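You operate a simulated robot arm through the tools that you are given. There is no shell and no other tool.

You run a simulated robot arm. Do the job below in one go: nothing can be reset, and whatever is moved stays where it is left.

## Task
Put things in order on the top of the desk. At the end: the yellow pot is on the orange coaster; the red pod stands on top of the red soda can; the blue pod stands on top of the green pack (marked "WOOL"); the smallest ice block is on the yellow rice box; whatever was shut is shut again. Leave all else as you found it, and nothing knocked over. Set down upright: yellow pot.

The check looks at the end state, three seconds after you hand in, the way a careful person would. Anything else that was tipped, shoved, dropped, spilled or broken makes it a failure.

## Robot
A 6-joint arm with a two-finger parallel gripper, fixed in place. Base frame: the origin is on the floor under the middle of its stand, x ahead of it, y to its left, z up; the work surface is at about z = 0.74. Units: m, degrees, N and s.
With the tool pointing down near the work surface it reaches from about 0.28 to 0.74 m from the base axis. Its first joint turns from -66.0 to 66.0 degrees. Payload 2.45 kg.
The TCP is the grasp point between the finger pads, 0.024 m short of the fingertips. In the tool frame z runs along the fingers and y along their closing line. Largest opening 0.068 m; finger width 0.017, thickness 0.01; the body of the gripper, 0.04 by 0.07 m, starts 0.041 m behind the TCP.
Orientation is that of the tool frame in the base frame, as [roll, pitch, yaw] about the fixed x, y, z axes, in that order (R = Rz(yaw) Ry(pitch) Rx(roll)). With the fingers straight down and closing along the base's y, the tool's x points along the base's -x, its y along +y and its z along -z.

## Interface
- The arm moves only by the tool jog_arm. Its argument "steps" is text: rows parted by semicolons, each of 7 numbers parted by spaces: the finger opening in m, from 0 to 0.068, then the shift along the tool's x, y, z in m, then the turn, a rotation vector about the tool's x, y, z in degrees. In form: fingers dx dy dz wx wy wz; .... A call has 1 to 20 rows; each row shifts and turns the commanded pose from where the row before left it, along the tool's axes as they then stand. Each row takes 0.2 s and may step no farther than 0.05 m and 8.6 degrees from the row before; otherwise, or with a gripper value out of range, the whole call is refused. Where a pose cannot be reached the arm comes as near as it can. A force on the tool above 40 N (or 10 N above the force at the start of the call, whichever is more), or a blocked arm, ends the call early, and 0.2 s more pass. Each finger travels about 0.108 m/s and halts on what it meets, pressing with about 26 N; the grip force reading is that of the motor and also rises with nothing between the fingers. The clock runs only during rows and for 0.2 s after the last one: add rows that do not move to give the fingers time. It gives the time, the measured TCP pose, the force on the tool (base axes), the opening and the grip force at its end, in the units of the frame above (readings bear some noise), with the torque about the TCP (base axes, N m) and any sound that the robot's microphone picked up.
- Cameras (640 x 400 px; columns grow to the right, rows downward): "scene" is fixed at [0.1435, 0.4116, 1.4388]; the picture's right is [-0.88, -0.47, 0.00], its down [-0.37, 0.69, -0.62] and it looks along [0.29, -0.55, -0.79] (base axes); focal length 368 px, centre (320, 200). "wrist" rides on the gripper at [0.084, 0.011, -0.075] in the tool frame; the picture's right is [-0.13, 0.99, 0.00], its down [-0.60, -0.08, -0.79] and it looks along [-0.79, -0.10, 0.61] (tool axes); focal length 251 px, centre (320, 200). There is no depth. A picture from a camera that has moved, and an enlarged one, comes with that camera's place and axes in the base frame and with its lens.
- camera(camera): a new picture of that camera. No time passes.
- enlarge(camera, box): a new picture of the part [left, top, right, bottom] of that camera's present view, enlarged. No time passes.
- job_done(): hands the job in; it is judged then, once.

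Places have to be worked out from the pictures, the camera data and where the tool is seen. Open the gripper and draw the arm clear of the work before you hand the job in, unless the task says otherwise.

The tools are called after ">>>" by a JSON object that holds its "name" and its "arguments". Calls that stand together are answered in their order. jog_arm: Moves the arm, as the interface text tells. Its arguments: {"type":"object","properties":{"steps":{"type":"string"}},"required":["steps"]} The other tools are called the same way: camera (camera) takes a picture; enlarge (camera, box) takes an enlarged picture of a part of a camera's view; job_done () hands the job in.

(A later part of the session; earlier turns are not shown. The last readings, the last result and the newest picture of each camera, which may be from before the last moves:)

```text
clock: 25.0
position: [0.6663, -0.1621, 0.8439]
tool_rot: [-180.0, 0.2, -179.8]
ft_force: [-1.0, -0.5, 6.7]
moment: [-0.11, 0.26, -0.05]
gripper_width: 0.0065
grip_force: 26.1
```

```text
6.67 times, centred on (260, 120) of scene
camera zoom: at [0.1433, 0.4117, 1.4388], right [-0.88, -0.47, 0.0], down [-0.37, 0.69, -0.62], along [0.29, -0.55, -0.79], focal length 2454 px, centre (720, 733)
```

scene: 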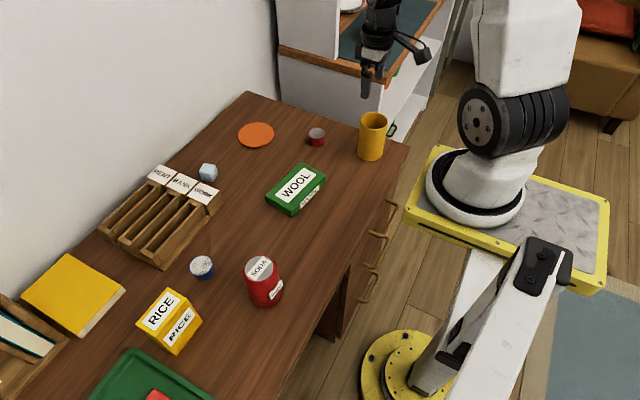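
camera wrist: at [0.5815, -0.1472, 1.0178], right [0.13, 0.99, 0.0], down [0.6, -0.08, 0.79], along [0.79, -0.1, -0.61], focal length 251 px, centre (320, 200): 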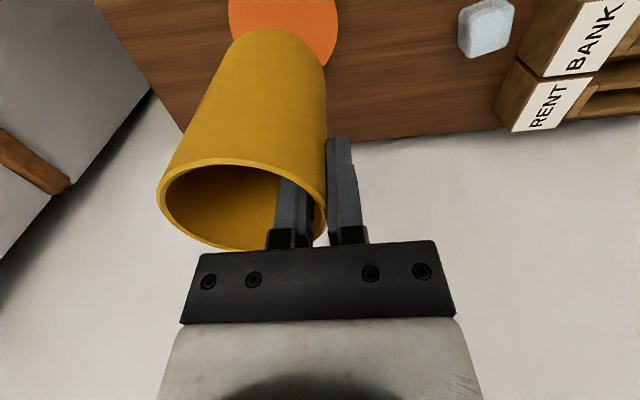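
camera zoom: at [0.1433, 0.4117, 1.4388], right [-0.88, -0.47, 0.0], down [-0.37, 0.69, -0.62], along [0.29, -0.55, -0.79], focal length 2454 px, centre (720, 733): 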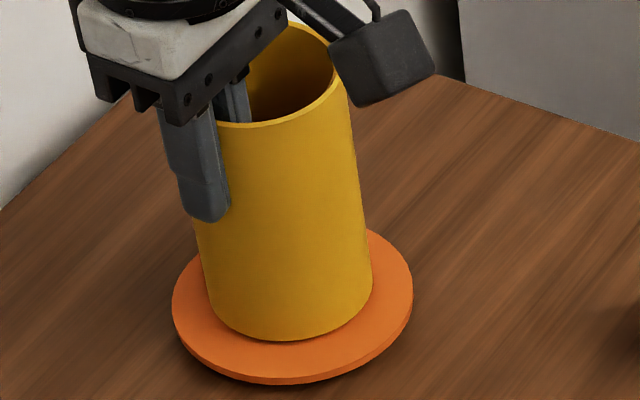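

Contact (6.7 N up). Opening the fingers to 3 cm, then rising straight up.

>>> {"name": "jog_arm", "arguments": {"steps": "0.015 0 0 0 0 0 0;0.03 0 0 0 0 0 0;0.034 0 0 0 0 0 0;0.034 0 0 0 0 0 0"}}

>>> {"name": "enlarge", "arguments": {"camera": "scene", "box": [220, 90, 300, 150]}}

>>> {"name": "camera", "arguments": {"camera": "wrist"}}

```text
clock: 26.0
position: [0.668, -0.1615, 0.8434]
tool_rot: [-180.0, 0.2, -179.7]
ft_force: [-0.2, -0.5, -0.2]
moment: [-0.01, 0.02, 0.02]
gripper_width: 0.0338
grip_force: 0.0
```

```text
6.67 times, centred on (260, 120) of scene
camera zoom: at [0.1435, 0.4116, 1.4388], right [-0.88, -0.47, 0.0], down [-0.37, 0.69, -0.62], along [0.29, -0.55, -0.79], focal length 2454 px, centre (720, 733)
```

zoom: 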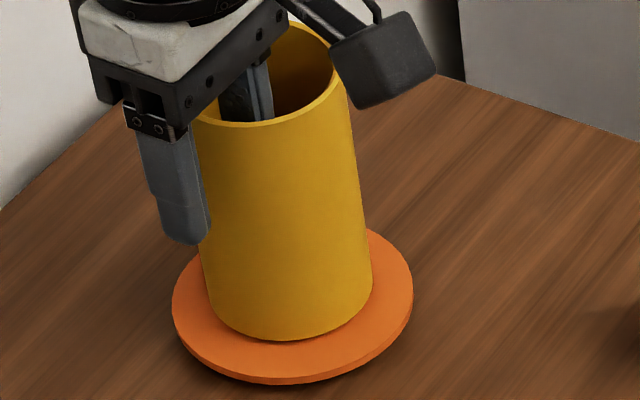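

```text
taken
camera wrist: at [0.5832, -0.152, 0.9165], right [0.13, 0.99, 0.0], down [0.6, -0.08, 0.79], along [0.79, -0.1, -0.61], focal length 251 px, centre (320, 200)
```

wrist: 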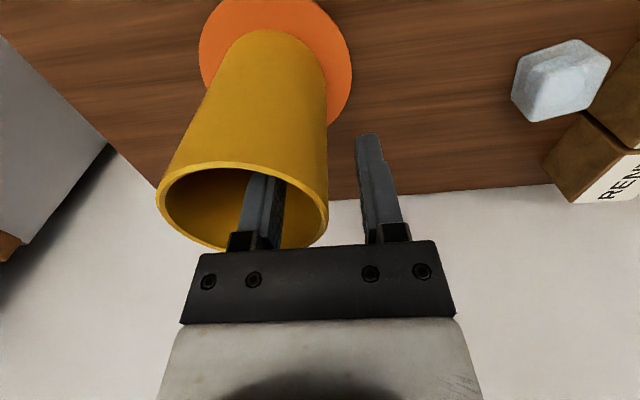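

The pot stands on the coaster, hand free. I'll lift clear and move above the red pod, triangulated at about (0.506, -0.251), rim top z ≈ 0.773, rim diameter ≈ 0.047.

>>> {"name": "jog_arm", "arguments": {"steps": "0.034 0 0 -0.03 0 0 0;0.034 0 0 -0.035 0 0 0;0.034 0 0 -0.035 0 0 0;0.068 0.0324 -0.0178 0 0 0 0;0.068 0.0324 -0.0178 0 0 0 0;0.068 0.0324 -0.0178 0 0 0 0;0.068 0.0324 -0.0178 0 0 0 0;0.068 0.0324 -0.0178 0 0 0 0;0.068 0 0 0.03 0 0 0;0.068 0 0 0 0 0 0"}}

>>> {"name": "camera", "arguments": {"camera": "wrist"}}

>>> {"name": "camera", "arguments": {"camera": "scene"}}

```text
clock: 28.2
position: [0.5058, -0.2523, 0.9125]
tool_rot: [-180.0, 0.1, -179.8]
ft_force: [-0.5, 0.3, -0.1]
moment: [0.02, 0.0, -0.01]
gripper_width: 0.0682
grip_force: 0.0
```

```text
taken
camera wrist: at [0.4219, -0.2424, 0.9856], right [0.13, 0.99, 0.0], down [0.6, -0.08, 0.79], along [0.79, -0.1, -0.61], focal length 251 px, centre (320, 200)
```

wrist: 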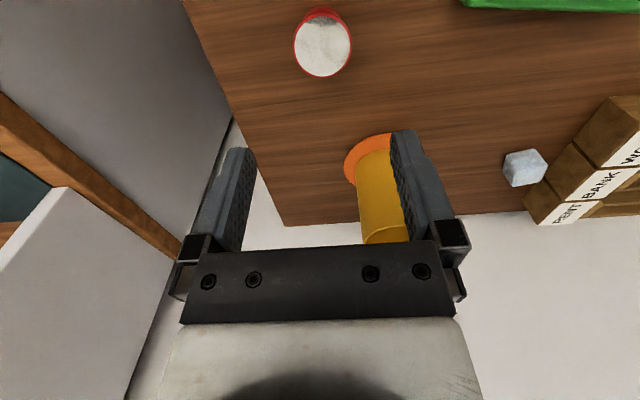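

```text
taken
```

scene: 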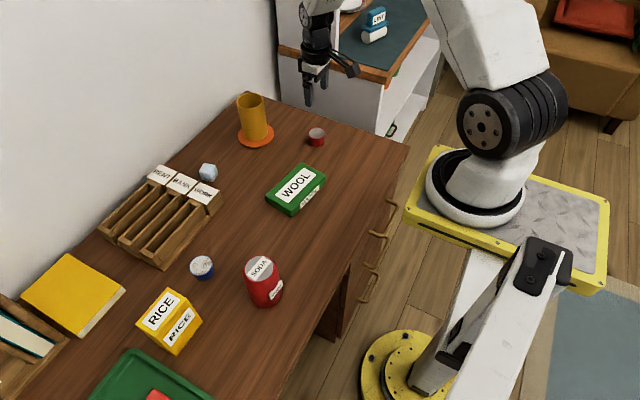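

The pod top measures at about (0.504, -0.2507); I'm within 2 mm. Small correction and descend partway to check.

>>> {"name": "jog_arm", "arguments": {"steps": "0.068 0.001 0.002 0.03 0 0 0;0.068 0 0 0.03 0 0 0;0.068 0 0 0.03 0 0 0;0.068 0 0 0 0 0 0"}}

>>> {"name": "enlarge", "arguments": {"camera": "wrist", "box": [180, 40, 460, 240]}}

>>> {"name": "enlarge", "arguments": {"camera": "scene", "box": [270, 80, 370, 160]}}

```text
clock: 29.2
position: [0.5047, -0.2492, 0.8241]
tool_rot: [-180.0, 0.0, -179.8]
ft_force: [0.3, 1.0, 0.1]
moment: [0.0, 0.02, 0.01]
gripper_width: 0.068
grip_force: 0.1
```

```text
2.00 times, centred on (320, 140) of wrist
camera zoom: at [0.421, -0.2401, 0.8962], right [0.13, 0.99, 0.0], down [0.6, -0.08, 0.79], along [0.79, -0.1, -0.61], focal length 503 px, centre (320, 320)
```

zoom: 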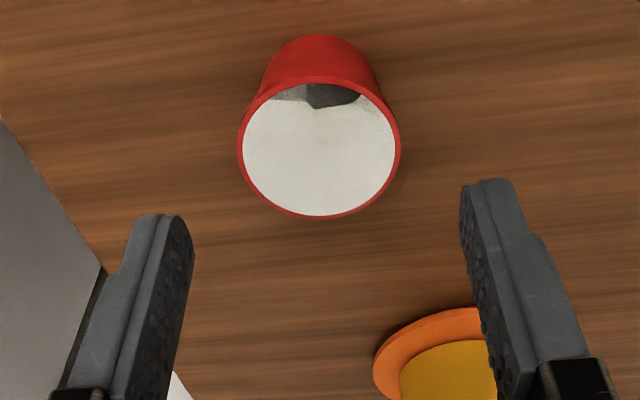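

```text
5.00 times, centred on (320, 120) of scene
camera zoom: at [0.1435, 0.4116, 1.4388], right [-0.88, -0.47, 0.0], down [-0.37, 0.69, -0.62], along [0.29, -0.55, -0.79], focal length 1840 px, centre (320, 600)
```

zoom: 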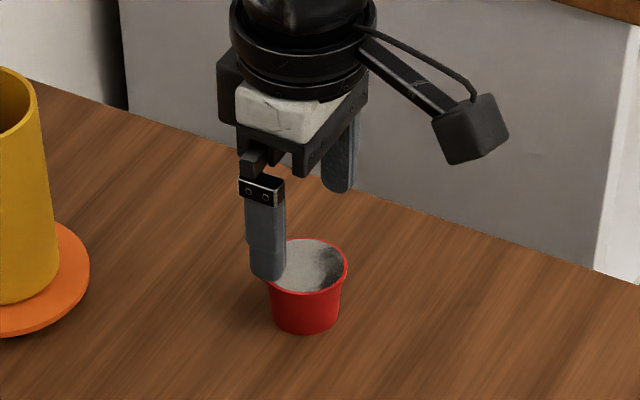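

Centred in y; the pod is about 2.5 mm nearer in x. I'll correct, lower to the rim height (TCP z≈0.772), and close slowly.

>>> {"name": "jog_arm", "arguments": {"steps": "0.068 0.0025 0 0.02 0 0 0;0.068 0 0 0.02 0 0 0;0.068 0 0 0.012 0 0 0;0.068 0 0 0 0 0 0;0.056 0 0 0 0 0 0;0.05 0 0 0 0 0 0"}}

>>> {"name": "enlarge", "arguments": {"camera": "wrist", "box": [180, 80, 460, 260]}}

>>> {"name": "enlarge", "arguments": {"camera": "scene", "box": [270, 80, 370, 160]}}

```text
clock: 30.6
position: [0.5023, -0.2487, 0.7713]
tool_rot: [180.0, 0.1, -179.8]
ft_force: [0.0, -0.7, -0.8]
moment: [-0.01, 0.02, -0.01]
gripper_width: 0.0498
grip_force: 0.0
```

```text
2.22 times, centred on (320, 170) of wrist
camera zoom: at [0.419, -0.24, 0.8447], right [0.13, 0.99, 0.0], down [0.6, -0.08, 0.79], along [0.79, -0.1, -0.61], focal length 559 px, centre (320, 267)
```

zoom: 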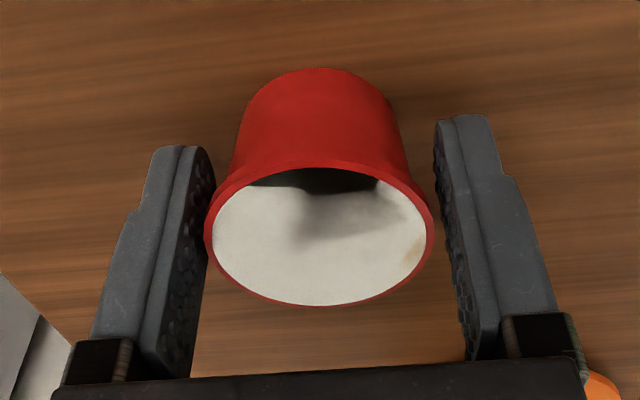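

```text
5.00 times, centred on (320, 120) of scene
camera zoom: at [0.1435, 0.4116, 1.4388], right [-0.88, -0.47, 0.0], down [-0.37, 0.69, -0.62], along [0.29, -0.55, -0.79], focal length 1840 px, centre (320, 600)
```

zoom: 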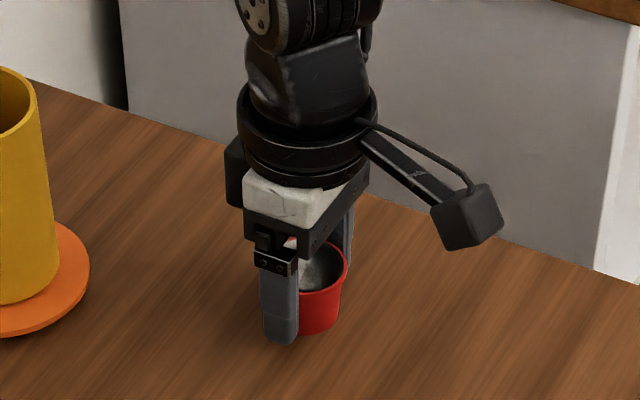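

Pod rim is centred between the pads. Closing gently onto the rim.

>>> {"name": "jog_arm", "arguments": {"steps": "0.046 0 0 0 0 0 0;0.043 0 0 0 0 0 0;0.04 0 0 0 0 0 0;0.036 0 0 0 0 0 0;0.036 0 0 0 0 0 0"}}

>>> {"name": "enlarge", "arguments": {"camera": "wrist", "box": [180, 80, 460, 260]}}

```text
clock: 31.8
position: [0.503, -0.2499, 0.7706]
tool_rot: [180.0, 0.0, -179.8]
ft_force: [1.0, -0.7, 0.7]
moment: [0.01, -0.01, 0.0]
gripper_width: 0.0423
grip_force: 26.2
```

```text
2.22 times, centred on (320, 170) of wrist
camera zoom: at [0.419, -0.24, 0.8448], right [0.13, 0.99, 0.0], down [0.6, -0.08, 0.79], along [0.79, -0.1, -0.61], focal length 559 px, centre (320, 267)
```

zoom: 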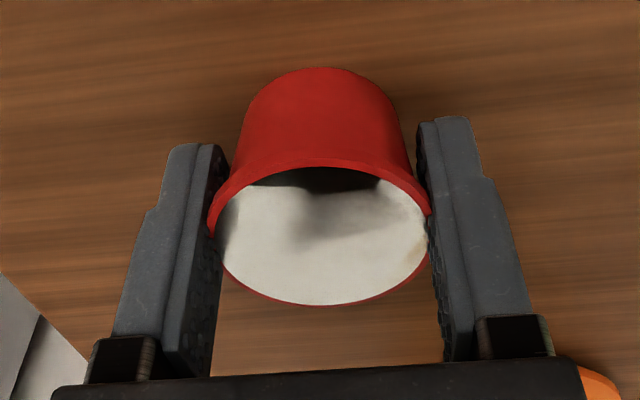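

Held at 42 mm, 26 N. Lifting and checking the hold.

>>> {"name": "jog_arm", "arguments": {"steps": "0.036 0 0 -0.015 0 0 0;0.036 0 0 -0.03 0 0 0;0.036 0 0 -0.045 0 0 0;0.036 0 0 -0.045 0 0 0;0.036 0 0 -0.045 0 0 0;0.036 0 0 0 0 0 0"}}

>>> {"name": "enlarge", "arguments": {"camera": "wrist", "box": [180, 80, 460, 260]}}

>>> {"name": "enlarge", "arguments": {"camera": "scene", "box": [220, 230, 310, 320]}}

```text
clock: 33.2
position: [0.5032, -0.2495, 0.9539]
tool_rot: [179.9, 0.1, -179.8]
ft_force: [-0.6, -0.9, -0.5]
moment: [0.0, 0.0, -0.01]
gripper_width: 0.0422
grip_force: 25.8
```

```text
2.22 times, centred on (320, 170) of wrist
camera zoom: at [0.4192, -0.2399, 1.0262], right [0.13, 0.99, 0.0], down [0.6, -0.08, 0.79], along [0.79, -0.1, -0.61], focal length 559 px, centre (320, 267)
```

zoom: 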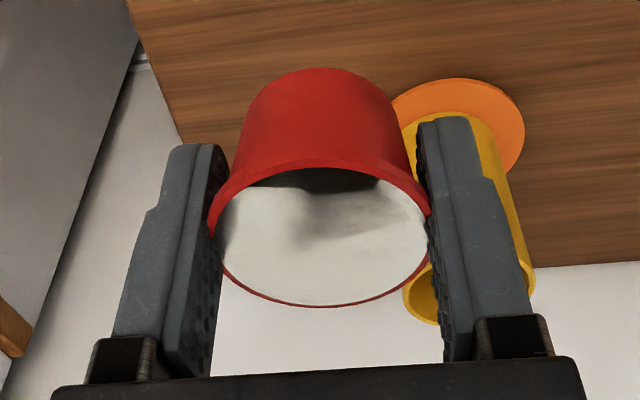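

```text
4.44 times, centred on (265, 275) of scene
camera zoom: at [0.1435, 0.4117, 1.4388], right [-0.88, -0.47, 0.0], down [-0.37, 0.69, -0.62], along [0.29, -0.55, -0.79], focal length 1636 px, centre (564, -133)
```

zoom: 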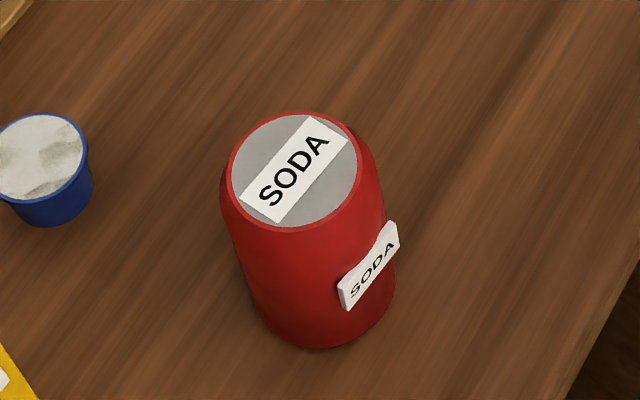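

Firm hold. The can top triangulates to about (0.383, 0.190), z ≈ 0.852. Carrying the pod there at height.

>>> {"name": "jog_arm", "arguments": {"steps": "0.036 0.012 0.044 0 0 0 0;0.036 0.012 0.044 0 0 0 0;0.036 0.012 0.044 0 0 0 0;0.036 0.012 0.044 0 0 0 0;0.036 0.012 0.044 0 0 0 0;0.036 0.012 0.044 0 0 0 0;0.036 0.012 0.044 0 0 0 0;0.036 0.012 0.044 0 0 0 0;0.036 0.012 0.044 0 0 0 0;0.036 0.012 0.044 0 0 0 0;0.036 0 0 0 0 0 0"}}

>>> {"name": "camera", "arguments": {"camera": "wrist"}}

>>> {"name": "enlarge", "arguments": {"camera": "scene", "box": [200, 180, 330, 320]}}

```text
clock: 35.6
position: [0.3809, 0.1928, 0.9497]
tool_rot: [180.0, 0.2, -179.8]
ft_force: [0.3, 0.3, -0.3]
moment: [-0.02, -0.03, -0.01]
gripper_width: 0.0419
grip_force: 25.5
```

```text
taken
camera wrist: at [0.2965, 0.2028, 1.0234], right [0.13, 0.99, 0.0], down [0.6, -0.08, 0.79], along [0.79, -0.1, -0.61], focal length 251 px, centre (320, 200)
```

wrist: 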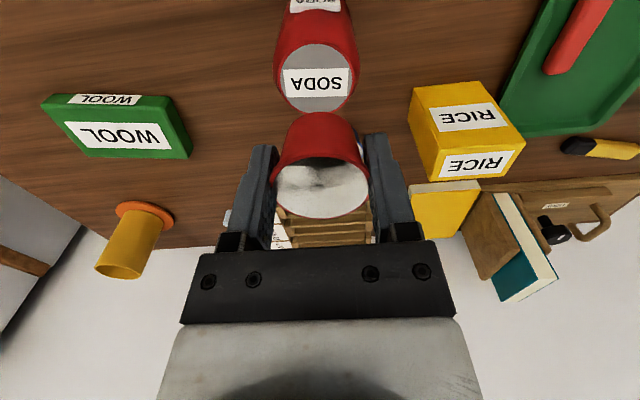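

```text
2.86 times, centred on (265, 250) of scene
camera zoom: at [0.1435, 0.4117, 1.4388], right [-0.88, -0.47, 0.0], down [-0.37, 0.69, -0.62], along [0.29, -0.55, -0.79], focal length 1052 px, centre (477, 57)
```

zoom: 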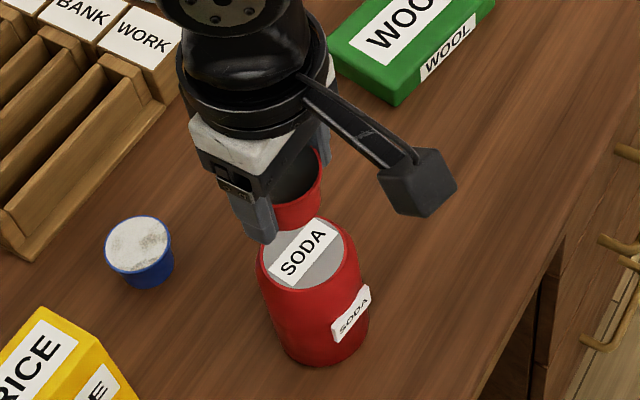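

I'll zoom the wrist view on the can top to refine alignment.

>>> {"name": "enlarge", "arguments": {"camera": "wrist", "box": [240, 20, 400, 220]}}

>>> {"name": "enlarge", "arguments": {"camera": "wrist", "box": [250, 0, 390, 120]}}

```text
2.00 times, centred on (320, 120) of wrist
camera zoom: at [0.2965, 0.2028, 1.0234], right [0.13, 0.99, 0.0], down [0.6, -0.08, 0.79], along [0.79, -0.1, -0.61], focal length 503 px, centre (320, 360)
```

zoom: 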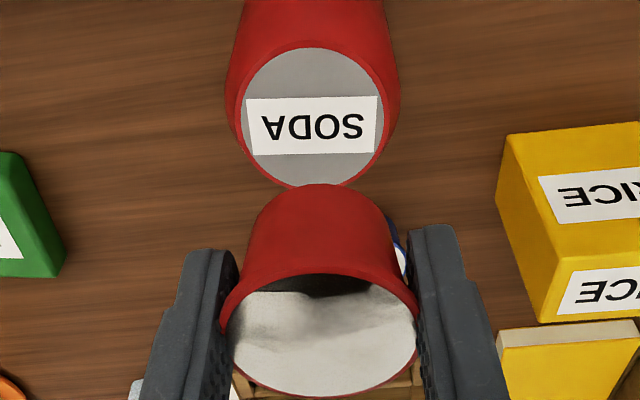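

```text
3.33 times, centred on (320, 60) of wrist
camera zoom: at [0.2965, 0.2028, 1.0234], right [0.13, 0.99, 0.0], down [0.6, -0.08, 0.79], along [0.79, -0.1, -0.61], focal length 838 px, centre (320, 667)
```

zoom: 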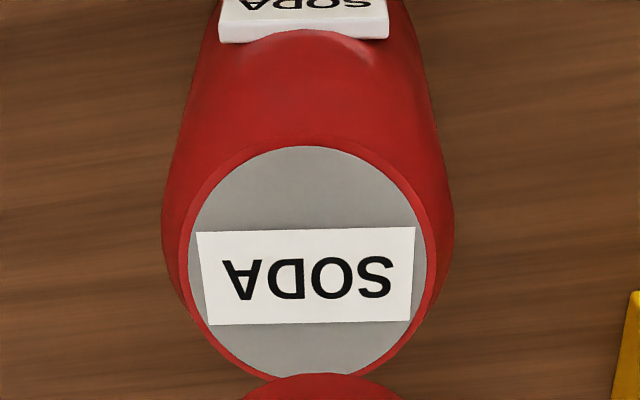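

Can top confirmed at (0.382, 0.189). I'll shift 2–3 mm and lower to about 1 cm above it.

>>> {"name": "jog_arm", "arguments": {"steps": "0.036 -0.001 -0.0025 0.015 0 0 0;0.036 0 0 0.02 0 0 0;0.036 0 0 0.015 0 0 0;0.036 0 0 0 0 0 0"}}

>>> {"name": "enlarge", "arguments": {"camera": "wrist", "box": [240, 20, 400, 220]}}

>>> {"name": "enlarge", "arguments": {"camera": "scene", "box": [220, 210, 320, 320]}}

```text
clock: 36.6
position: [0.382, 0.1895, 0.9005]
tool_rot: [180.0, 0.1, -179.8]
ft_force: [0.4, 0.2, 0.7]
moment: [-0.05, 0.01, 0.0]
gripper_width: 0.042
grip_force: 26.3
```

```text
2.00 times, centred on (320, 120) of wrist
camera zoom: at [0.2982, 0.199, 0.9736], right [0.13, 0.99, 0.0], down [0.6, -0.08, 0.79], along [0.79, -0.1, -0.61], focal length 503 px, centre (320, 360)
```

zoom: 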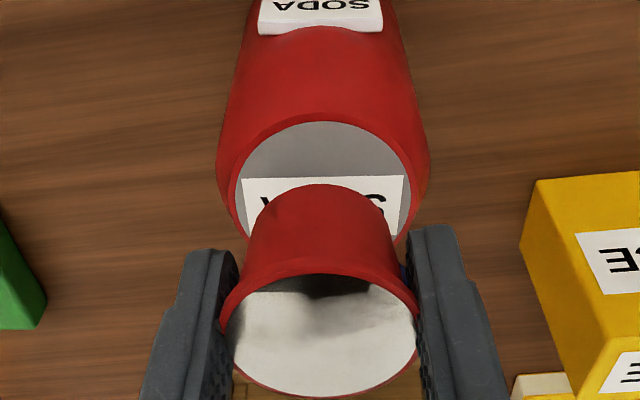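

```text
3.64 times, centred on (270, 265) of scene
camera zoom: at [0.1435, 0.4117, 1.4388], right [-0.88, -0.47, 0.0], down [-0.37, 0.69, -0.62], along [0.29, -0.55, -0.79], focal length 1338 px, centre (502, -36)
```

zoom: 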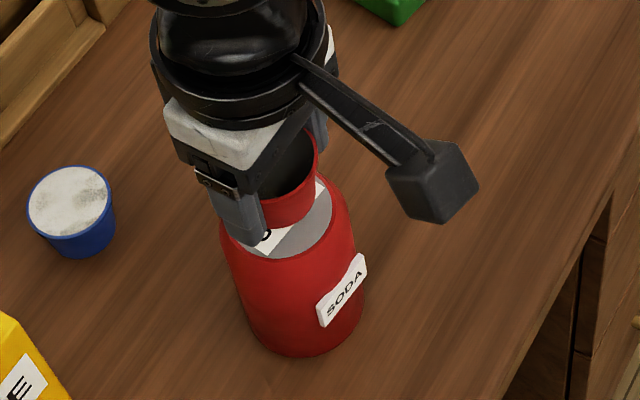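

Aligned. Lowering in small steps toward contact.

>>> {"name": "jog_arm", "arguments": {"steps": "0.036 0 0 0.006 0 0 0;0.036 0 0 0.005 0 0 0;0.036 0 0 0 0 0 0"}}

>>> {"name": "enlarge", "arguments": {"camera": "scene", "box": [240, 220, 300, 280]}}

```text
clock: 37.4
position: [0.3828, 0.1884, 0.8882]
tool_rot: [180.0, 0.1, -179.9]
ft_force: [0.2, 0.0, -1.1]
moment: [-0.01, 0.04, -0.01]
gripper_width: 0.0421
grip_force: 25.8
```

```text
6.67 times, centred on (270, 250) of scene
camera zoom: at [0.1435, 0.4116, 1.4388], right [-0.88, -0.47, 0.0], down [-0.37, 0.69, -0.62], along [0.29, -0.55, -0.79], focal length 2454 px, centre (653, -133)
```

zoom: 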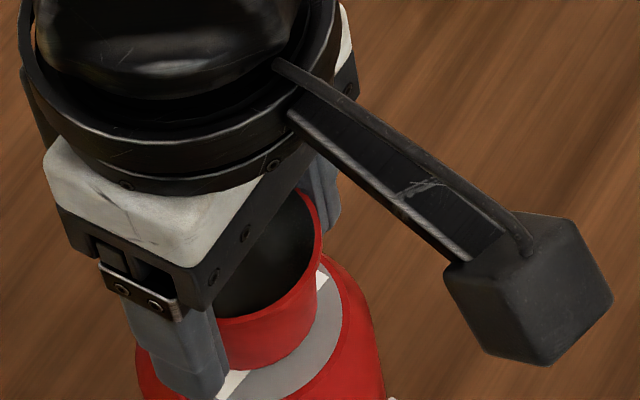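

Not touching yet. Two more small steps.

>>> {"name": "jog_arm", "arguments": {"steps": "0.036 0 0 0.002 0 0 0;0.036 0 0 0.001 0 0 0;0.036 0 0 0 0 0 0"}}

```text
clock: 38.2
position: [0.3821, 0.1889, 0.8865]
tool_rot: [180.0, 0.1, -179.8]
ft_force: [0.7, 0.8, -0.9]
moment: [0.01, -0.02, -0.01]
gripper_width: 0.042
grip_force: 26.0
```

>>> {"name": "jog_arm", "arguments": {"steps": "0.036 0 0 0.0015 0 0 0;0.036 0 0 0.0 0 0 0"}}

```text
clock: 38.8
position: [0.3821, 0.1894, 0.884]
tool_rot: [179.9, 0.1, -179.7]
ft_force: [0.1, -0.6, -1.5]
moment: [-0.02, 0.02, -0.01]
gripper_width: 0.0415
grip_force: 26.5
```

No contact at 0.884 yet (force within noise); continuing down 1.5 mm at a time.

>>> {"name": "jog_arm", "arguments": {"steps": "0.036 0 0 0.0015 0 0 0;0.036 0 0 0.0 0 0 0"}}

>>> {"name": "enlarge", "arguments": {"camera": "scene", "box": [240, 220, 300, 280]}}

```text
clock: 39.4
position: [0.3818, 0.1893, 0.884]
tool_rot: [-180.0, 0.1, -179.9]
ft_force: [-1.0, 0.8, -0.3]
moment: [0.01, -0.03, 0.01]
gripper_width: 0.0419
grip_force: 25.9
```

```text
6.67 times, centred on (270, 250) of scene
camera zoom: at [0.1435, 0.4116, 1.4388], right [-0.88, -0.47, 0.0], down [-0.37, 0.69, -0.62], along [0.29, -0.55, -0.79], focal length 2454 px, centre (653, -133)
```

zoom: 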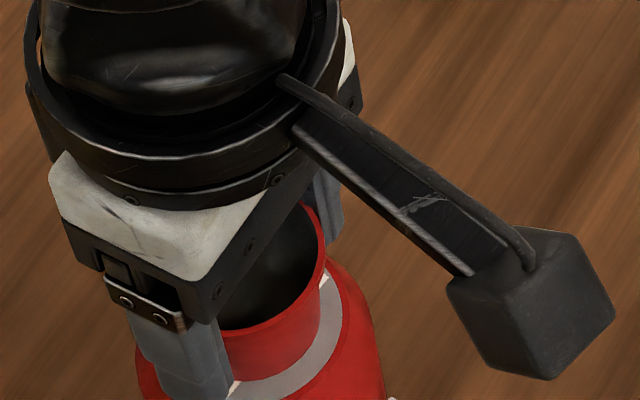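

Still no contact force; stepping down further.

>>> {"name": "jog_arm", "arguments": {"steps": "0.036 0 0 0.0015 0 0 0;0.036 0 0 0.0 0 0 0"}}

```text
clock: 40.0
position: [0.3817, 0.1896, 0.8825]
tool_rot: [180.0, 0.1, -179.8]
ft_force: [-1.9, 0.0, 7.8]
moment: [-0.02, 0.03, -0.01]
gripper_width: 0.042
grip_force: 26.1
```

Contact at z = 0.8825 (7.8 N). Opening the fingers to release the red pod.

>>> {"name": "jog_arm", "arguments": {"steps": "0.045 0 0 0 0 0 0;0.052 0 0 0 0 0 0;0.06 0 0 0 0 0 0;0.06 0 0 0 0 0 0"}}

>>> {"name": "enlarge", "arguments": {"camera": "wrist", "box": [180, 60, 460, 260]}}

>>> {"name": "enlarge", "arguments": {"camera": "scene", "box": [230, 220, 310, 310]}}

```text
clock: 41.0
position: [0.3804, 0.1903, 0.8828]
tool_rot: [-180.0, 0.1, -179.8]
ft_force: [0.4, -0.2, 0.0]
moment: [-0.01, 0.0, 0.02]
gripper_width: 0.0601
grip_force: 0.1
```

```text
2.00 times, centred on (320, 160) of wrist
camera zoom: at [0.2978, 0.1985, 0.9562], right [0.13, 0.99, 0.0], down [0.6, -0.08, 0.79], along [0.79, -0.1, -0.61], focal length 503 px, centre (320, 280)
```

zoom: 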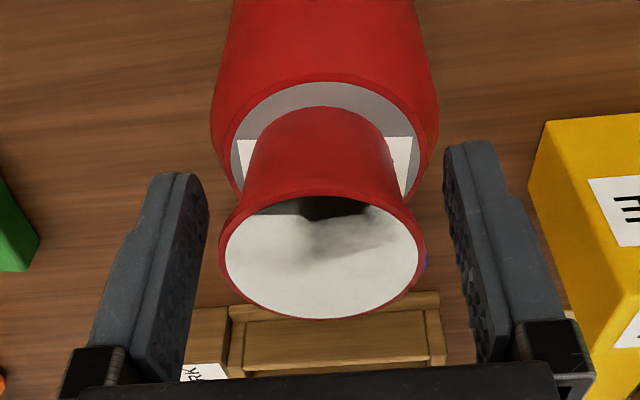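

```text
4.44 times, centred on (270, 265) of scene
camera zoom: at [0.1435, 0.4116, 1.4388], right [-0.88, -0.47, 0.0], down [-0.37, 0.69, -0.62], along [0.29, -0.55, -0.79], focal length 1636 px, centre (542, -89)
```

zoom: 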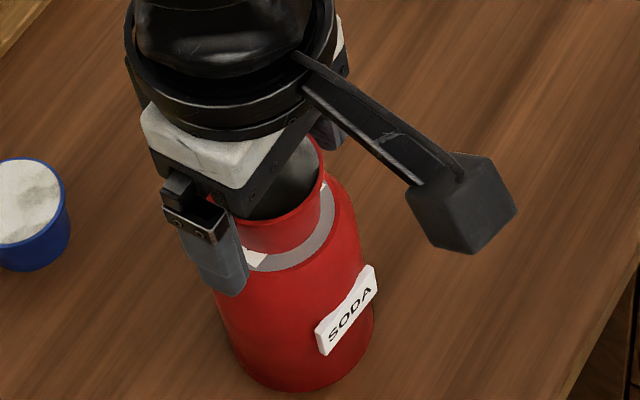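

The red pod stands centred on the can. I'll rise straight up, turn the hand 90° (so the camera arm avoids the can), and move above the blue pod at about (0.524, 0.210).

>>> {"name": "jog_arm", "arguments": {"steps": "0.06 0 0 -0.02 0 0 0;0.06 0 0 -0.03 0 0 0;0.06 0 0 -0.035 0 0 0;0.06 0 0 -0.035 0 0 0;0.064 0 0 0 0 0 -8.2;0.064 0 0 0 0 0 -8.2;0.064 0 0 0 0 0 -8.2;0.064 0 0 0 0 0 -8.2;0.064 0 0 0 0 0 -8.2;0.064 0 0 0 0 0 -8.2;0.064 0 0 0 0 0 -8.2;0.064 0 0 0 0 0 -8.2;0.064 0 0 0 0 0 -8.2;0.064 0 0 0 0 0 -8.2;0.064 0 0 0 0 0 -8;0.064 -0.005 -0.0355 0 0 0 0;0.064 -0.005 -0.0355 0 0 0 0;0.064 -0.005 -0.0355 0 0 0 0;0.064 -0.005 -0.0355 0 0 0 0;0.064 0 0 0 0 0 0"}}

>>> {"name": "camera", "arguments": {"camera": "wrist"}}

>>> {"name": "camera", "arguments": {"camera": "scene"}}

```text
clock: 45.2
position: [0.5241, 0.2104, 1.0033]
tool_rot: [-179.9, 0.0, -89.8]
ft_force: [-0.2, 0.4, 0.3]
moment: [-0.01, -0.03, 0.01]
gripper_width: 0.0641
grip_force: 0.1
```

```text
taken
camera wrist: at [0.5129, 0.1252, 1.0771], right [-0.99, 0.13, 0.0], down [0.08, 0.6, 0.79], along [0.1, 0.79, -0.61], focal length 251 px, centre (320, 200)
```

wrist: 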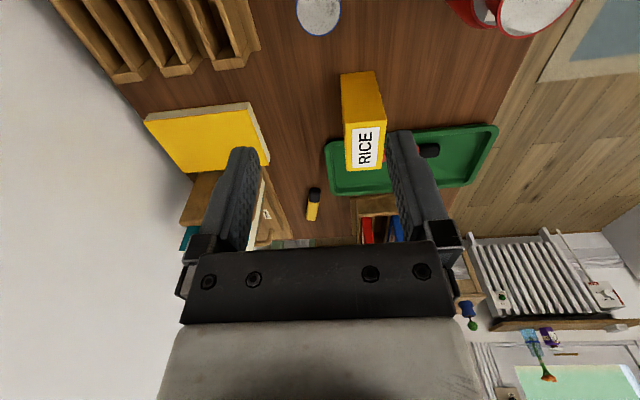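

```text
taken
```

scene: 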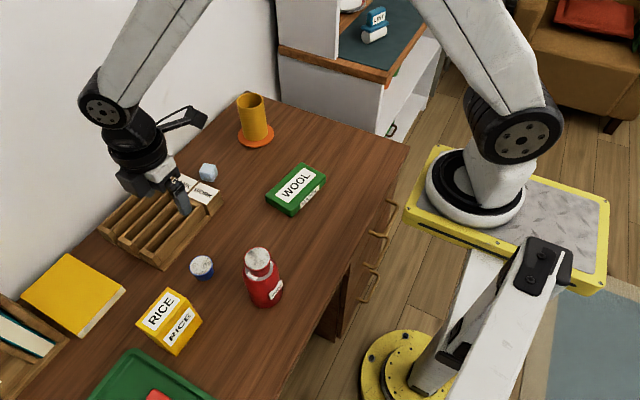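

Above the blue pod; it shows at the top edge of the view. Descending to get a better look.

>>> {"name": "jog_arm", "arguments": {"steps": "0.064 0 0 0.045 0 0 0;0.064 0 0 0.045 0 0 0;0.064 0 0 0.045 0 0 0;0.064 0 0 0 0 0 0"}}

>>> {"name": "enlarge", "arguments": {"camera": "wrist", "box": [180, 0, 460, 240]}}

>>> {"name": "enlarge", "arguments": {"camera": "scene", "box": [140, 180, 280, 300]}}

```text
clock: 46.2
position: [0.5263, 0.2079, 0.8696]
tool_rot: [-179.8, 0.0, -89.8]
ft_force: [-0.3, 0.3, -0.3]
moment: [0.05, 0.04, 0.01]
gripper_width: 0.064
grip_force: 0.0
```

```text
1.67 times, centred on (320, 120) of wrist
camera zoom: at [0.5145, 0.1228, 0.9429], right [-0.99, 0.13, 0.0], down [0.07, 0.6, 0.79], along [0.1, 0.79, -0.61], focal length 419 px, centre (320, 333)
```

zoom: 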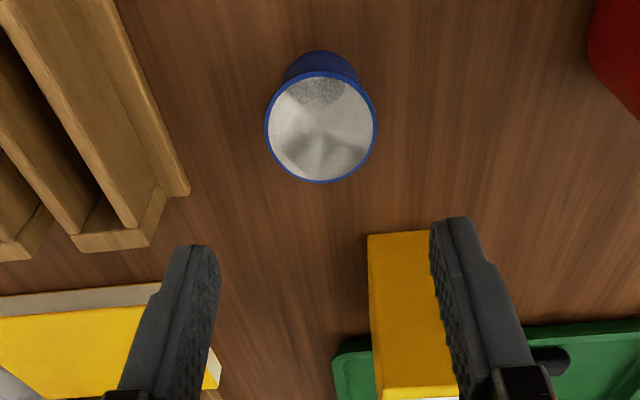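

```text
3.33 times, centred on (210, 240) of scene
camera zoom: at [0.1435, 0.4116, 1.4388], right [-0.88, -0.47, 0.0], down [-0.37, 0.69, -0.62], along [0.29, -0.55, -0.79], focal length 1227 px, centre (687, 67)
```

zoom: 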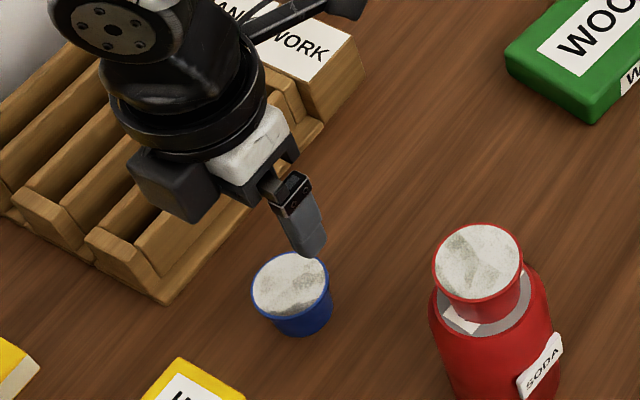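

The blue pod centre measures (0.525, 0.206), nearly under the TCP. Lowering partway and rechecking.

>>> {"name": "jog_arm", "arguments": {"steps": "0.064 0.001 0.001 0.025 0 0 0;0.064 0 0 0.025 0 0 0;0.064 0 0 0.01 0 0 0;0.064 0 0 0 0 0 0"}}

>>> {"name": "enlarge", "arguments": {"camera": "wrist", "box": [180, 60, 460, 260]}}

>>> {"name": "enlarge", "arguments": {"camera": "scene", "box": [140, 180, 280, 300]}}

```text
clock: 47.2
position: [0.5231, 0.207, 0.8091]
tool_rot: [-179.9, 0.0, -89.9]
ft_force: [0.2, -0.3, -0.1]
moment: [0.03, 0.0, 0.03]
gripper_width: 0.064
grip_force: 0.1
```

```text
2.00 times, centred on (320, 160) of wrist
camera zoom: at [0.5133, 0.1218, 0.8824], right [-0.99, 0.13, 0.0], down [0.07, 0.6, 0.79], along [0.1, 0.79, -0.61], focal length 503 px, centre (320, 280)
```

zoom: 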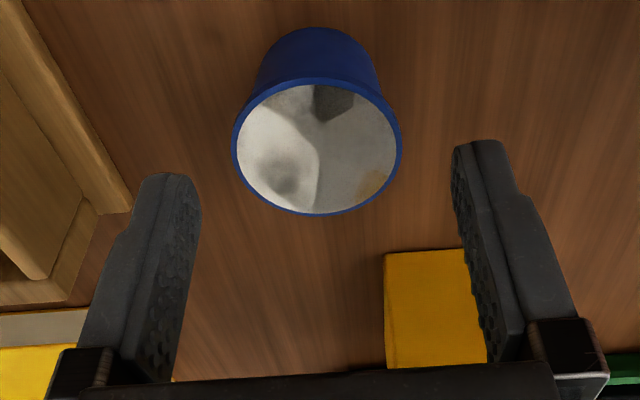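

```text
3.33 times, centred on (210, 240) of scene
camera zoom: at [0.1435, 0.4116, 1.4388], right [-0.88, -0.47, 0.0], down [-0.37, 0.69, -0.62], along [0.29, -0.55, -0.79], focal length 1227 px, centre (687, 67)
```

zoom: 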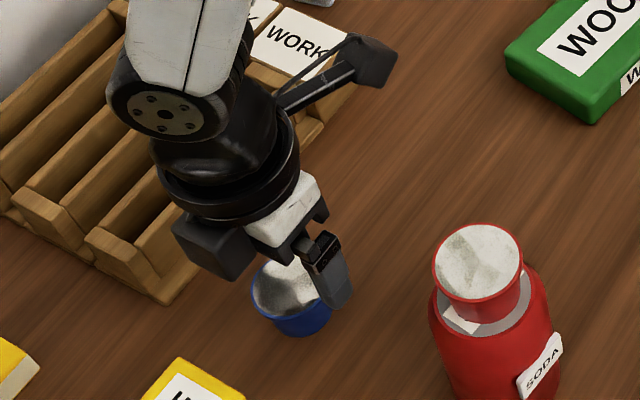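

Aligned within a millimetre, and the rice box is about 4 cm clear of the hand. Lowering to rim height and closing to 50 mm.

>>> {"name": "jog_arm", "arguments": {"steps": "0.064 0 0 0.02 0 0 0;0.064 0 0 0.0175 0 0 0;0.056 0 0 0 0 0 0;0.05 0 0 0 0 0 0;0.05 0 0 0 0 0 0"}}

>>> {"name": "enlarge", "arguments": {"camera": "wrist", "box": [180, 80, 460, 260]}}

>>> {"name": "enlarge", "arguments": {"camera": "scene", "box": [140, 200, 260, 300]}}

```text
clock: 48.4
position: [0.5232, 0.2069, 0.7707]
tool_rot: [-179.8, 0.0, -89.8]
ft_force: [-0.7, 0.5, -0.5]
moment: [-0.02, 0.03, 0.01]
gripper_width: 0.0501
grip_force: 0.0
```

```text
2.22 times, centred on (320, 170) of wrist
camera zoom: at [0.5128, 0.1218, 0.845], right [-0.99, 0.13, 0.0], down [0.08, 0.6, 0.79], along [0.1, 0.79, -0.61], focal length 559 px, centre (320, 267)
```

zoom: 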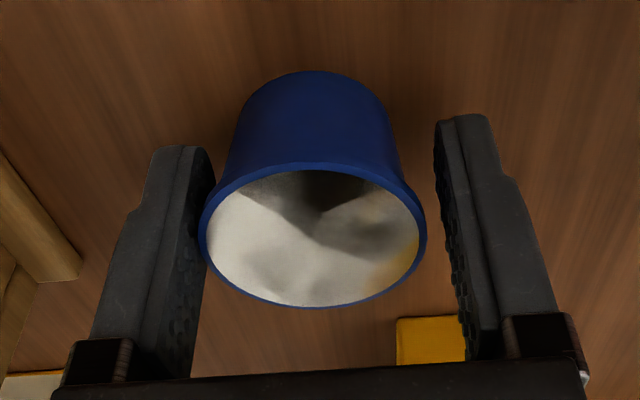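

```text
4.00 times, centred on (200, 250) of scene
camera zoom: at [0.1435, 0.4116, 1.4388], right [-0.88, -0.47, 0.0], down [-0.37, 0.69, -0.62], along [0.29, -0.55, -0.79], focal length 1472 px, centre (800, 0)
```

zoom: 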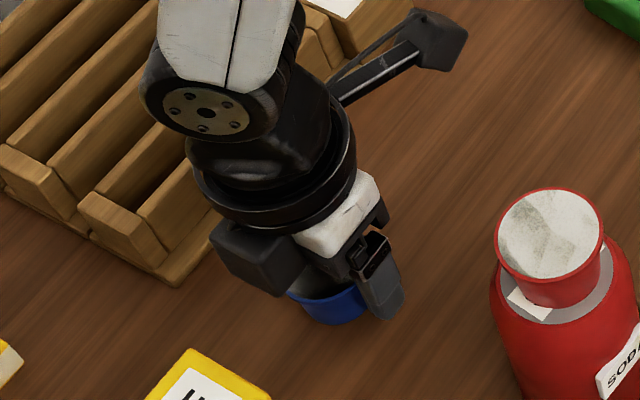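

Pod sits ~1 mm toward +x; nudging and closing.

>>> {"name": "jog_arm", "arguments": {"steps": "0.05 0 -0.001 0 0 0 0;0.046 0 0 0 0 0 0;0.043 0 0 0 0 0 0;0.04 0 0 0 0 0 0;0.036 0 0 0 0 0 0;0.036 0 0 0 0 0 0"}}

>>> {"name": "enlarge", "arguments": {"camera": "wrist", "box": [180, 80, 460, 260]}}

```text
clock: 49.8
position: [0.5248, 0.2083, 0.7713]
tool_rot: [-179.9, 0.0, -89.8]
ft_force: [0.4, -0.2, 0.9]
moment: [-0.03, 0.03, -0.01]
gripper_width: 0.0433
grip_force: 26.1
```

```text
2.22 times, centred on (320, 170) of wrist
camera zoom: at [0.5142, 0.122, 0.8442], right [-0.99, 0.13, 0.0], down [0.07, 0.6, 0.79], along [0.1, 0.79, -0.61], focal length 559 px, centre (320, 267)
```

zoom: 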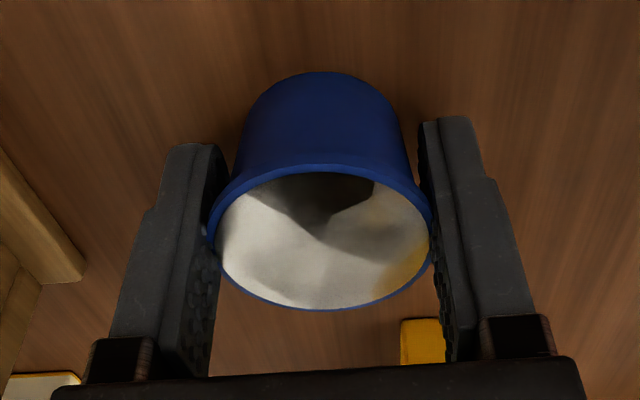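

Gripped at 43 mm. Lifting, then carrying it over the green WOOL pack at about (0.461, -0.061).

>>> {"name": "jog_arm", "arguments": {"steps": "0.036 0 0 -0.015 0 0 0;0.036 0 0 -0.035 0 0 0;0.036 0 0 -0.045 0 0 0;0.036 0 0 -0.045 0 0 0;0.036 0.0384 0.0091 0 0 0 0;0.036 0.0384 0.0091 0 0 0 0;0.036 0.0384 0.0091 0 0 0 0;0.036 0.0384 0.0091 0 0 0 0;0.036 0.0384 0.0091 0 0 0 0;0.036 0.0384 0.0091 0 0 0 0;0.036 0.0384 0.0091 0 0 0 0;0.036 0 0 0 0 0 0"}}

>>> {"name": "camera", "arguments": {"camera": "wrist"}}

>>> {"name": "camera", "arguments": {"camera": "scene"}}

>>> {"name": "enlarge", "arguments": {"camera": "scene", "box": [240, 100, 360, 230]}}

```text
clock: 52.4
position: [0.4601, -0.0609, 0.9079]
tool_rot: [-179.9, 0.0, -89.8]
ft_force: [-0.2, -0.5, -0.9]
moment: [0.0, 0.0, 0.06]
gripper_width: 0.0432
grip_force: 26.2
```

```text
taken
camera wrist: at [0.4508, -0.1469, 0.9828], right [-0.99, 0.13, 0.0], down [0.07, 0.6, 0.79], along [0.1, 0.79, -0.61], focal length 251 px, centre (320, 200)
```

wrist: 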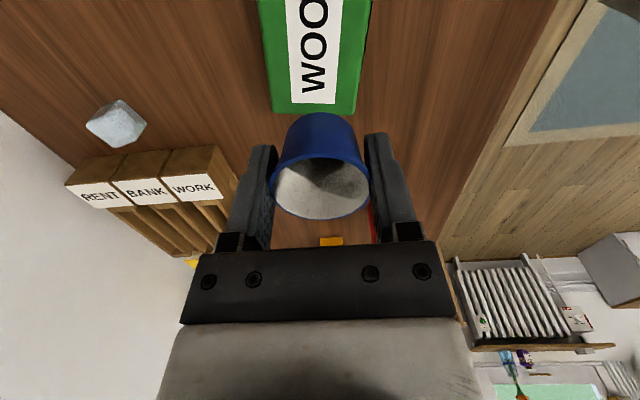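

```text
taken
```

scene: 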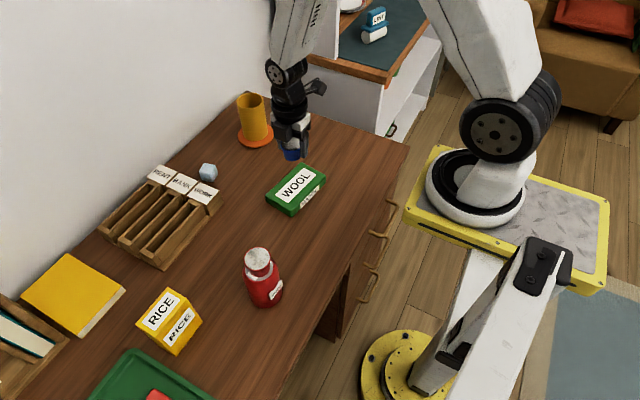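

```text
3.08 times, centred on (300, 165) of scene
camera zoom: at [0.1435, 0.4116, 1.4388], right [-0.88, -0.47, 0.0], down [-0.37, 0.69, -0.62], along [0.29, -0.55, -0.79], focal length 1132 px, centre (382, 308)
```

zoom: 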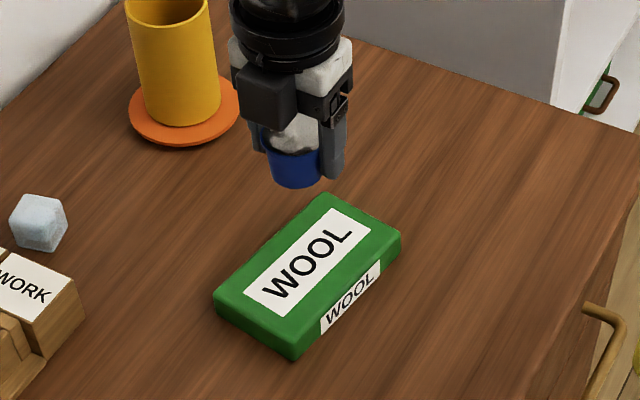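

Pack measures roughly 0.137 × 0.077 m with centre near (0.4625, -0.067), top around z 0.76–0.775. Nudging 4 mm in -y and lowering to a few centimetres above it.

>>> {"name": "jog_arm", "arguments": {"steps": "0.036 0.004 0 0.03 0 0 0;0.036 0 0 0.03 0 0 0;0.036 0 0 0.022 0 0 0;0.036 0 0 0 0 0 0"}}

>>> {"name": "enlarge", "arguments": {"camera": "scene", "box": [250, 130, 350, 220]}}

>>> {"name": "camera", "arguments": {"camera": "wrist"}}

```text
clock: 53.4
position: [0.4607, -0.0634, 0.8261]
tool_rot: [-179.9, 0.0, -89.8]
ft_force: [0.5, -1.2, -0.8]
moment: [0.02, -0.02, 0.0]
gripper_width: 0.043
grip_force: 26.2
```

```text
4.44 times, centred on (300, 175) of scene
camera zoom: at [0.1435, 0.4116, 1.4388], right [-0.88, -0.47, 0.0], down [-0.37, 0.69, -0.62], along [0.29, -0.55, -0.79], focal length 1636 px, centre (409, 311)
```

zoom: 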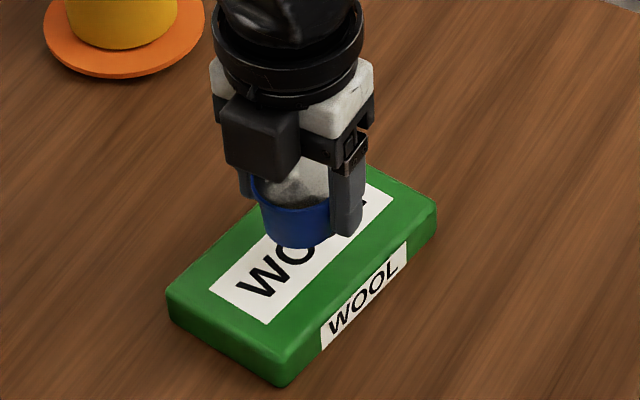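

```text
taken
camera wrist: at [0.4505, -0.1497, 0.8998], right [-0.99, 0.13, 0.0], down [0.07, 0.6, 0.79], along [0.1, 0.79, -0.61], focal length 251 px, centre (320, 200)
```

wrist: 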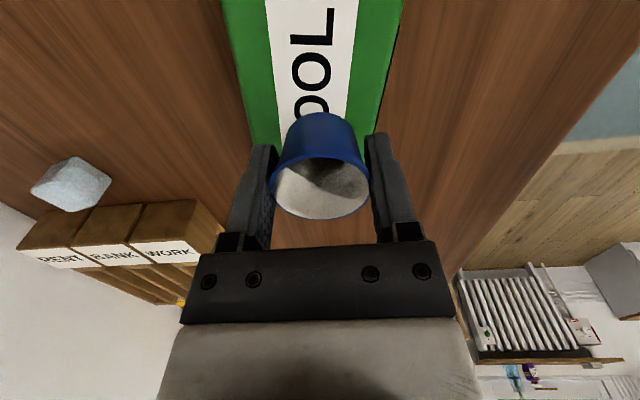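

Still ~2–3 cm up, well centred on the pack. Lowering 18 mm.

>>> {"name": "jog_arm", "arguments": {"steps": "0.036 0 0 0.01 0 0 0;0.036 0 0 0.008 0 0 0;0.036 0 0 0 0 0 0"}}

>>> {"name": "enlarge", "arguments": {"camera": "scene", "box": [260, 140, 340, 215]}}

```text
clock: 54.2
position: [0.4611, -0.0633, 0.809]
tool_rot: [-179.9, -0.1, -89.8]
ft_force: [-0.1, 0.6, -0.4]
moment: [0.01, -0.01, 0.02]
gripper_width: 0.0431
grip_force: 26.1
```

```text
5.33 times, centred on (300, 178) of scene
camera zoom: at [0.1435, 0.4116, 1.4388], right [-0.88, -0.47, 0.0], down [-0.37, 0.69, -0.62], along [0.29, -0.55, -0.79], focal length 1963 px, centre (427, 320)
```

zoom: 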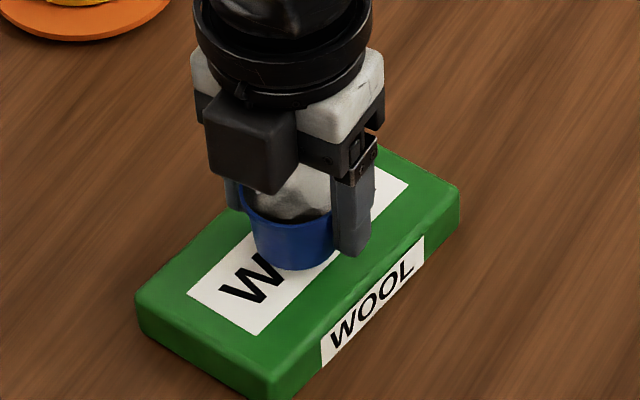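

Close to the pack now; no contact force yet. Continuing with 3 mm then 2 mm steps.

>>> {"name": "jog_arm", "arguments": {"steps": "0.036 0 0 0.003 0 0 0;0.036 0 0 0.002 0 0 0;0.036 0 0 0 0 0 0"}}

```text
clock: 55.0
position: [0.46, -0.0647, 0.804]
tool_rot: [-179.9, 0.0, -89.7]
ft_force: [0.6, 0.4, -0.1]
moment: [0.01, -0.04, 0.01]
gripper_width: 0.0427
grip_force: 25.7
```

No contact at 0.804; stepping 2 mm more.

>>> {"name": "jog_arm", "arguments": {"steps": "0.036 0 0 0.002 0 0 0;0.036 0 0 0 0 0 0"}}

>>> {"name": "enlarge", "arguments": {"camera": "scene", "box": [270, 150, 330, 210]}}

```text
clock: 55.6
position: [0.4611, -0.0646, 0.8035]
tool_rot: [-179.8, 0.0, -89.8]
ft_force: [0.2, 0.0, 0.1]
moment: [0.05, 0.0, -0.02]
gripper_width: 0.0433
grip_force: 26.2
```

```text
6.67 times, centred on (300, 180) of scene
camera zoom: at [0.1435, 0.4116, 1.4388], right [-0.88, -0.47, 0.0], down [-0.37, 0.69, -0.62], along [0.29, -0.55, -0.79], focal length 2454 px, centre (453, 333)
```

zoom: 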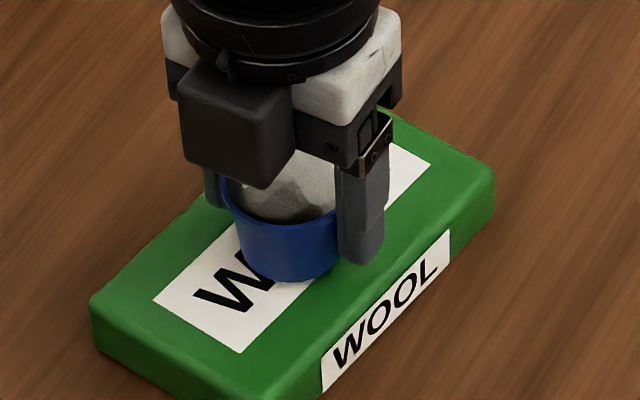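

Nearly touching visually. Another 1.5 mm step.

>>> {"name": "jog_arm", "arguments": {"steps": "0.036 0 0 0.0015 0 0 0;0.036 0 0 0 0 0 0"}}

```text
clock: 56.2
position: [0.4603, -0.0641, 0.8004]
tool_rot: [-179.8, 0.0, -89.8]
ft_force: [-0.9, 0.6, -0.6]
moment: [0.03, -0.02, 0.01]
gripper_width: 0.0427
grip_force: 26.3
```

Still free; another 1.5 mm.

>>> {"name": "jog_arm", "arguments": {"steps": "0.036 0 0 0.0015 0 0 0;0.036 0 0 0 0 0 0"}}

```text
clock: 56.8
position: [0.4617, -0.066, 0.7996]
tool_rot: [-179.9, 0.0, -89.8]
ft_force: [0.0, -0.5, 0.5]
moment: [0.03, 0.02, 0.02]
gripper_width: 0.0431
grip_force: 25.6
```

No clear contact (0.5 N, noise level); another 1.5 mm.

>>> {"name": "jog_arm", "arguments": {"steps": "0.036 0 0 0.0015 0 0 0;0.036 0 0 0 0 0 0"}}

>>> {"name": "enlarge", "arguments": {"camera": "scene", "box": [270, 150, 330, 210]}}

```text
clock: 57.4
position: [0.4614, -0.0654, 0.7984]
tool_rot: [-179.9, 0.1, -89.8]
ft_force: [-0.4, 0.1, 2.2]
moment: [0.02, 0.03, -0.04]
gripper_width: 0.0431
grip_force: 25.6
```

```text
6.67 times, centred on (300, 180) of scene
camera zoom: at [0.1434, 0.4117, 1.4388], right [-0.88, -0.47, 0.0], down [-0.37, 0.69, -0.62], along [0.29, -0.55, -0.79], focal length 2454 px, centre (453, 333)
```

zoom: 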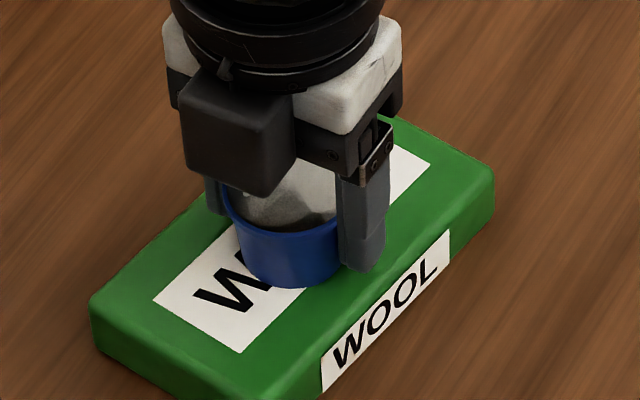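

A first touch (2.2 N). One more millimetre to confirm, then open.

>>> {"name": "jog_arm", "arguments": {"steps": "0.036 0 0 0.001 0 0 0;0.036 0 0 0 0 0 0"}}

```text
clock: 58.0
position: [0.4604, -0.0663, 0.7977]
tool_rot: [-179.8, 0.0, -89.7]
ft_force: [-3.8, 2.8, 20.2]
moment: [0.1, 0.09, 0.04]
gripper_width: 0.0427
grip_force: 25.8
```

Firm contact (20 N); backing off 0.7 mm to relieve it and then opening.

>>> {"name": "jog_arm", "arguments": {"steps": "0.036 0 0 -0.0007 0 0 0;0.046 0 0 0 0 0 0;0.053 0 0 0 0 0 0;0.06 0 0 0 0 0 0;0.06 0 0 0 0 0 0"}}

>>> {"name": "enlarge", "arguments": {"camera": "scene", "box": [260, 140, 340, 215]}}

>>> {"name": "enlarge", "arguments": {"camera": "wrist", "box": [180, 60, 460, 260]}}

```text
clock: 59.2
position: [0.4622, -0.065, 0.7976]
tool_rot: [-179.9, 0.1, -89.8]
ft_force: [-0.2, 0.5, 0.1]
moment: [-0.03, 0.0, 0.03]
gripper_width: 0.0598
grip_force: 0.0
```

```text
5.33 times, centred on (300, 178) of scene
camera zoom: at [0.1435, 0.4116, 1.4388], right [-0.88, -0.47, 0.0], down [-0.37, 0.69, -0.62], along [0.29, -0.55, -0.79], focal length 1963 px, centre (427, 320)
```

zoom: 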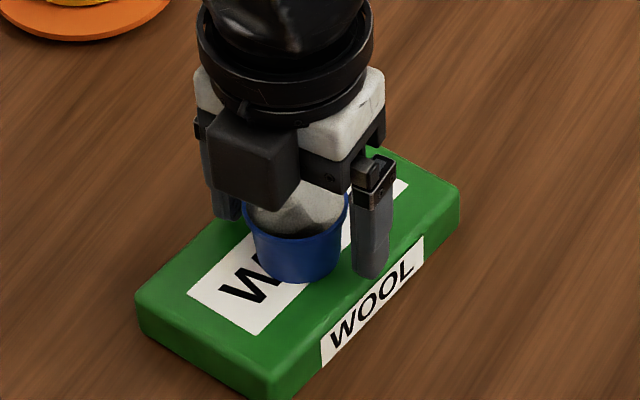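

```text
2.00 times, centred on (320, 160) of wrist
camera zoom: at [0.4512, -0.1506, 0.8713], right [-0.99, 0.13, 0.0], down [0.08, 0.6, 0.79], along [0.1, 0.79, -0.61], focal length 503 px, centre (320, 280)
```

zoom: 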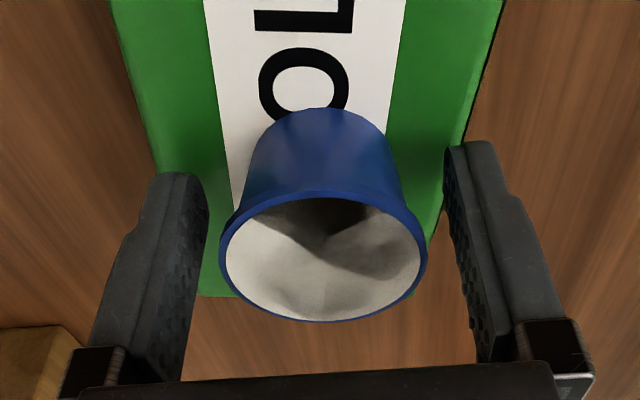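

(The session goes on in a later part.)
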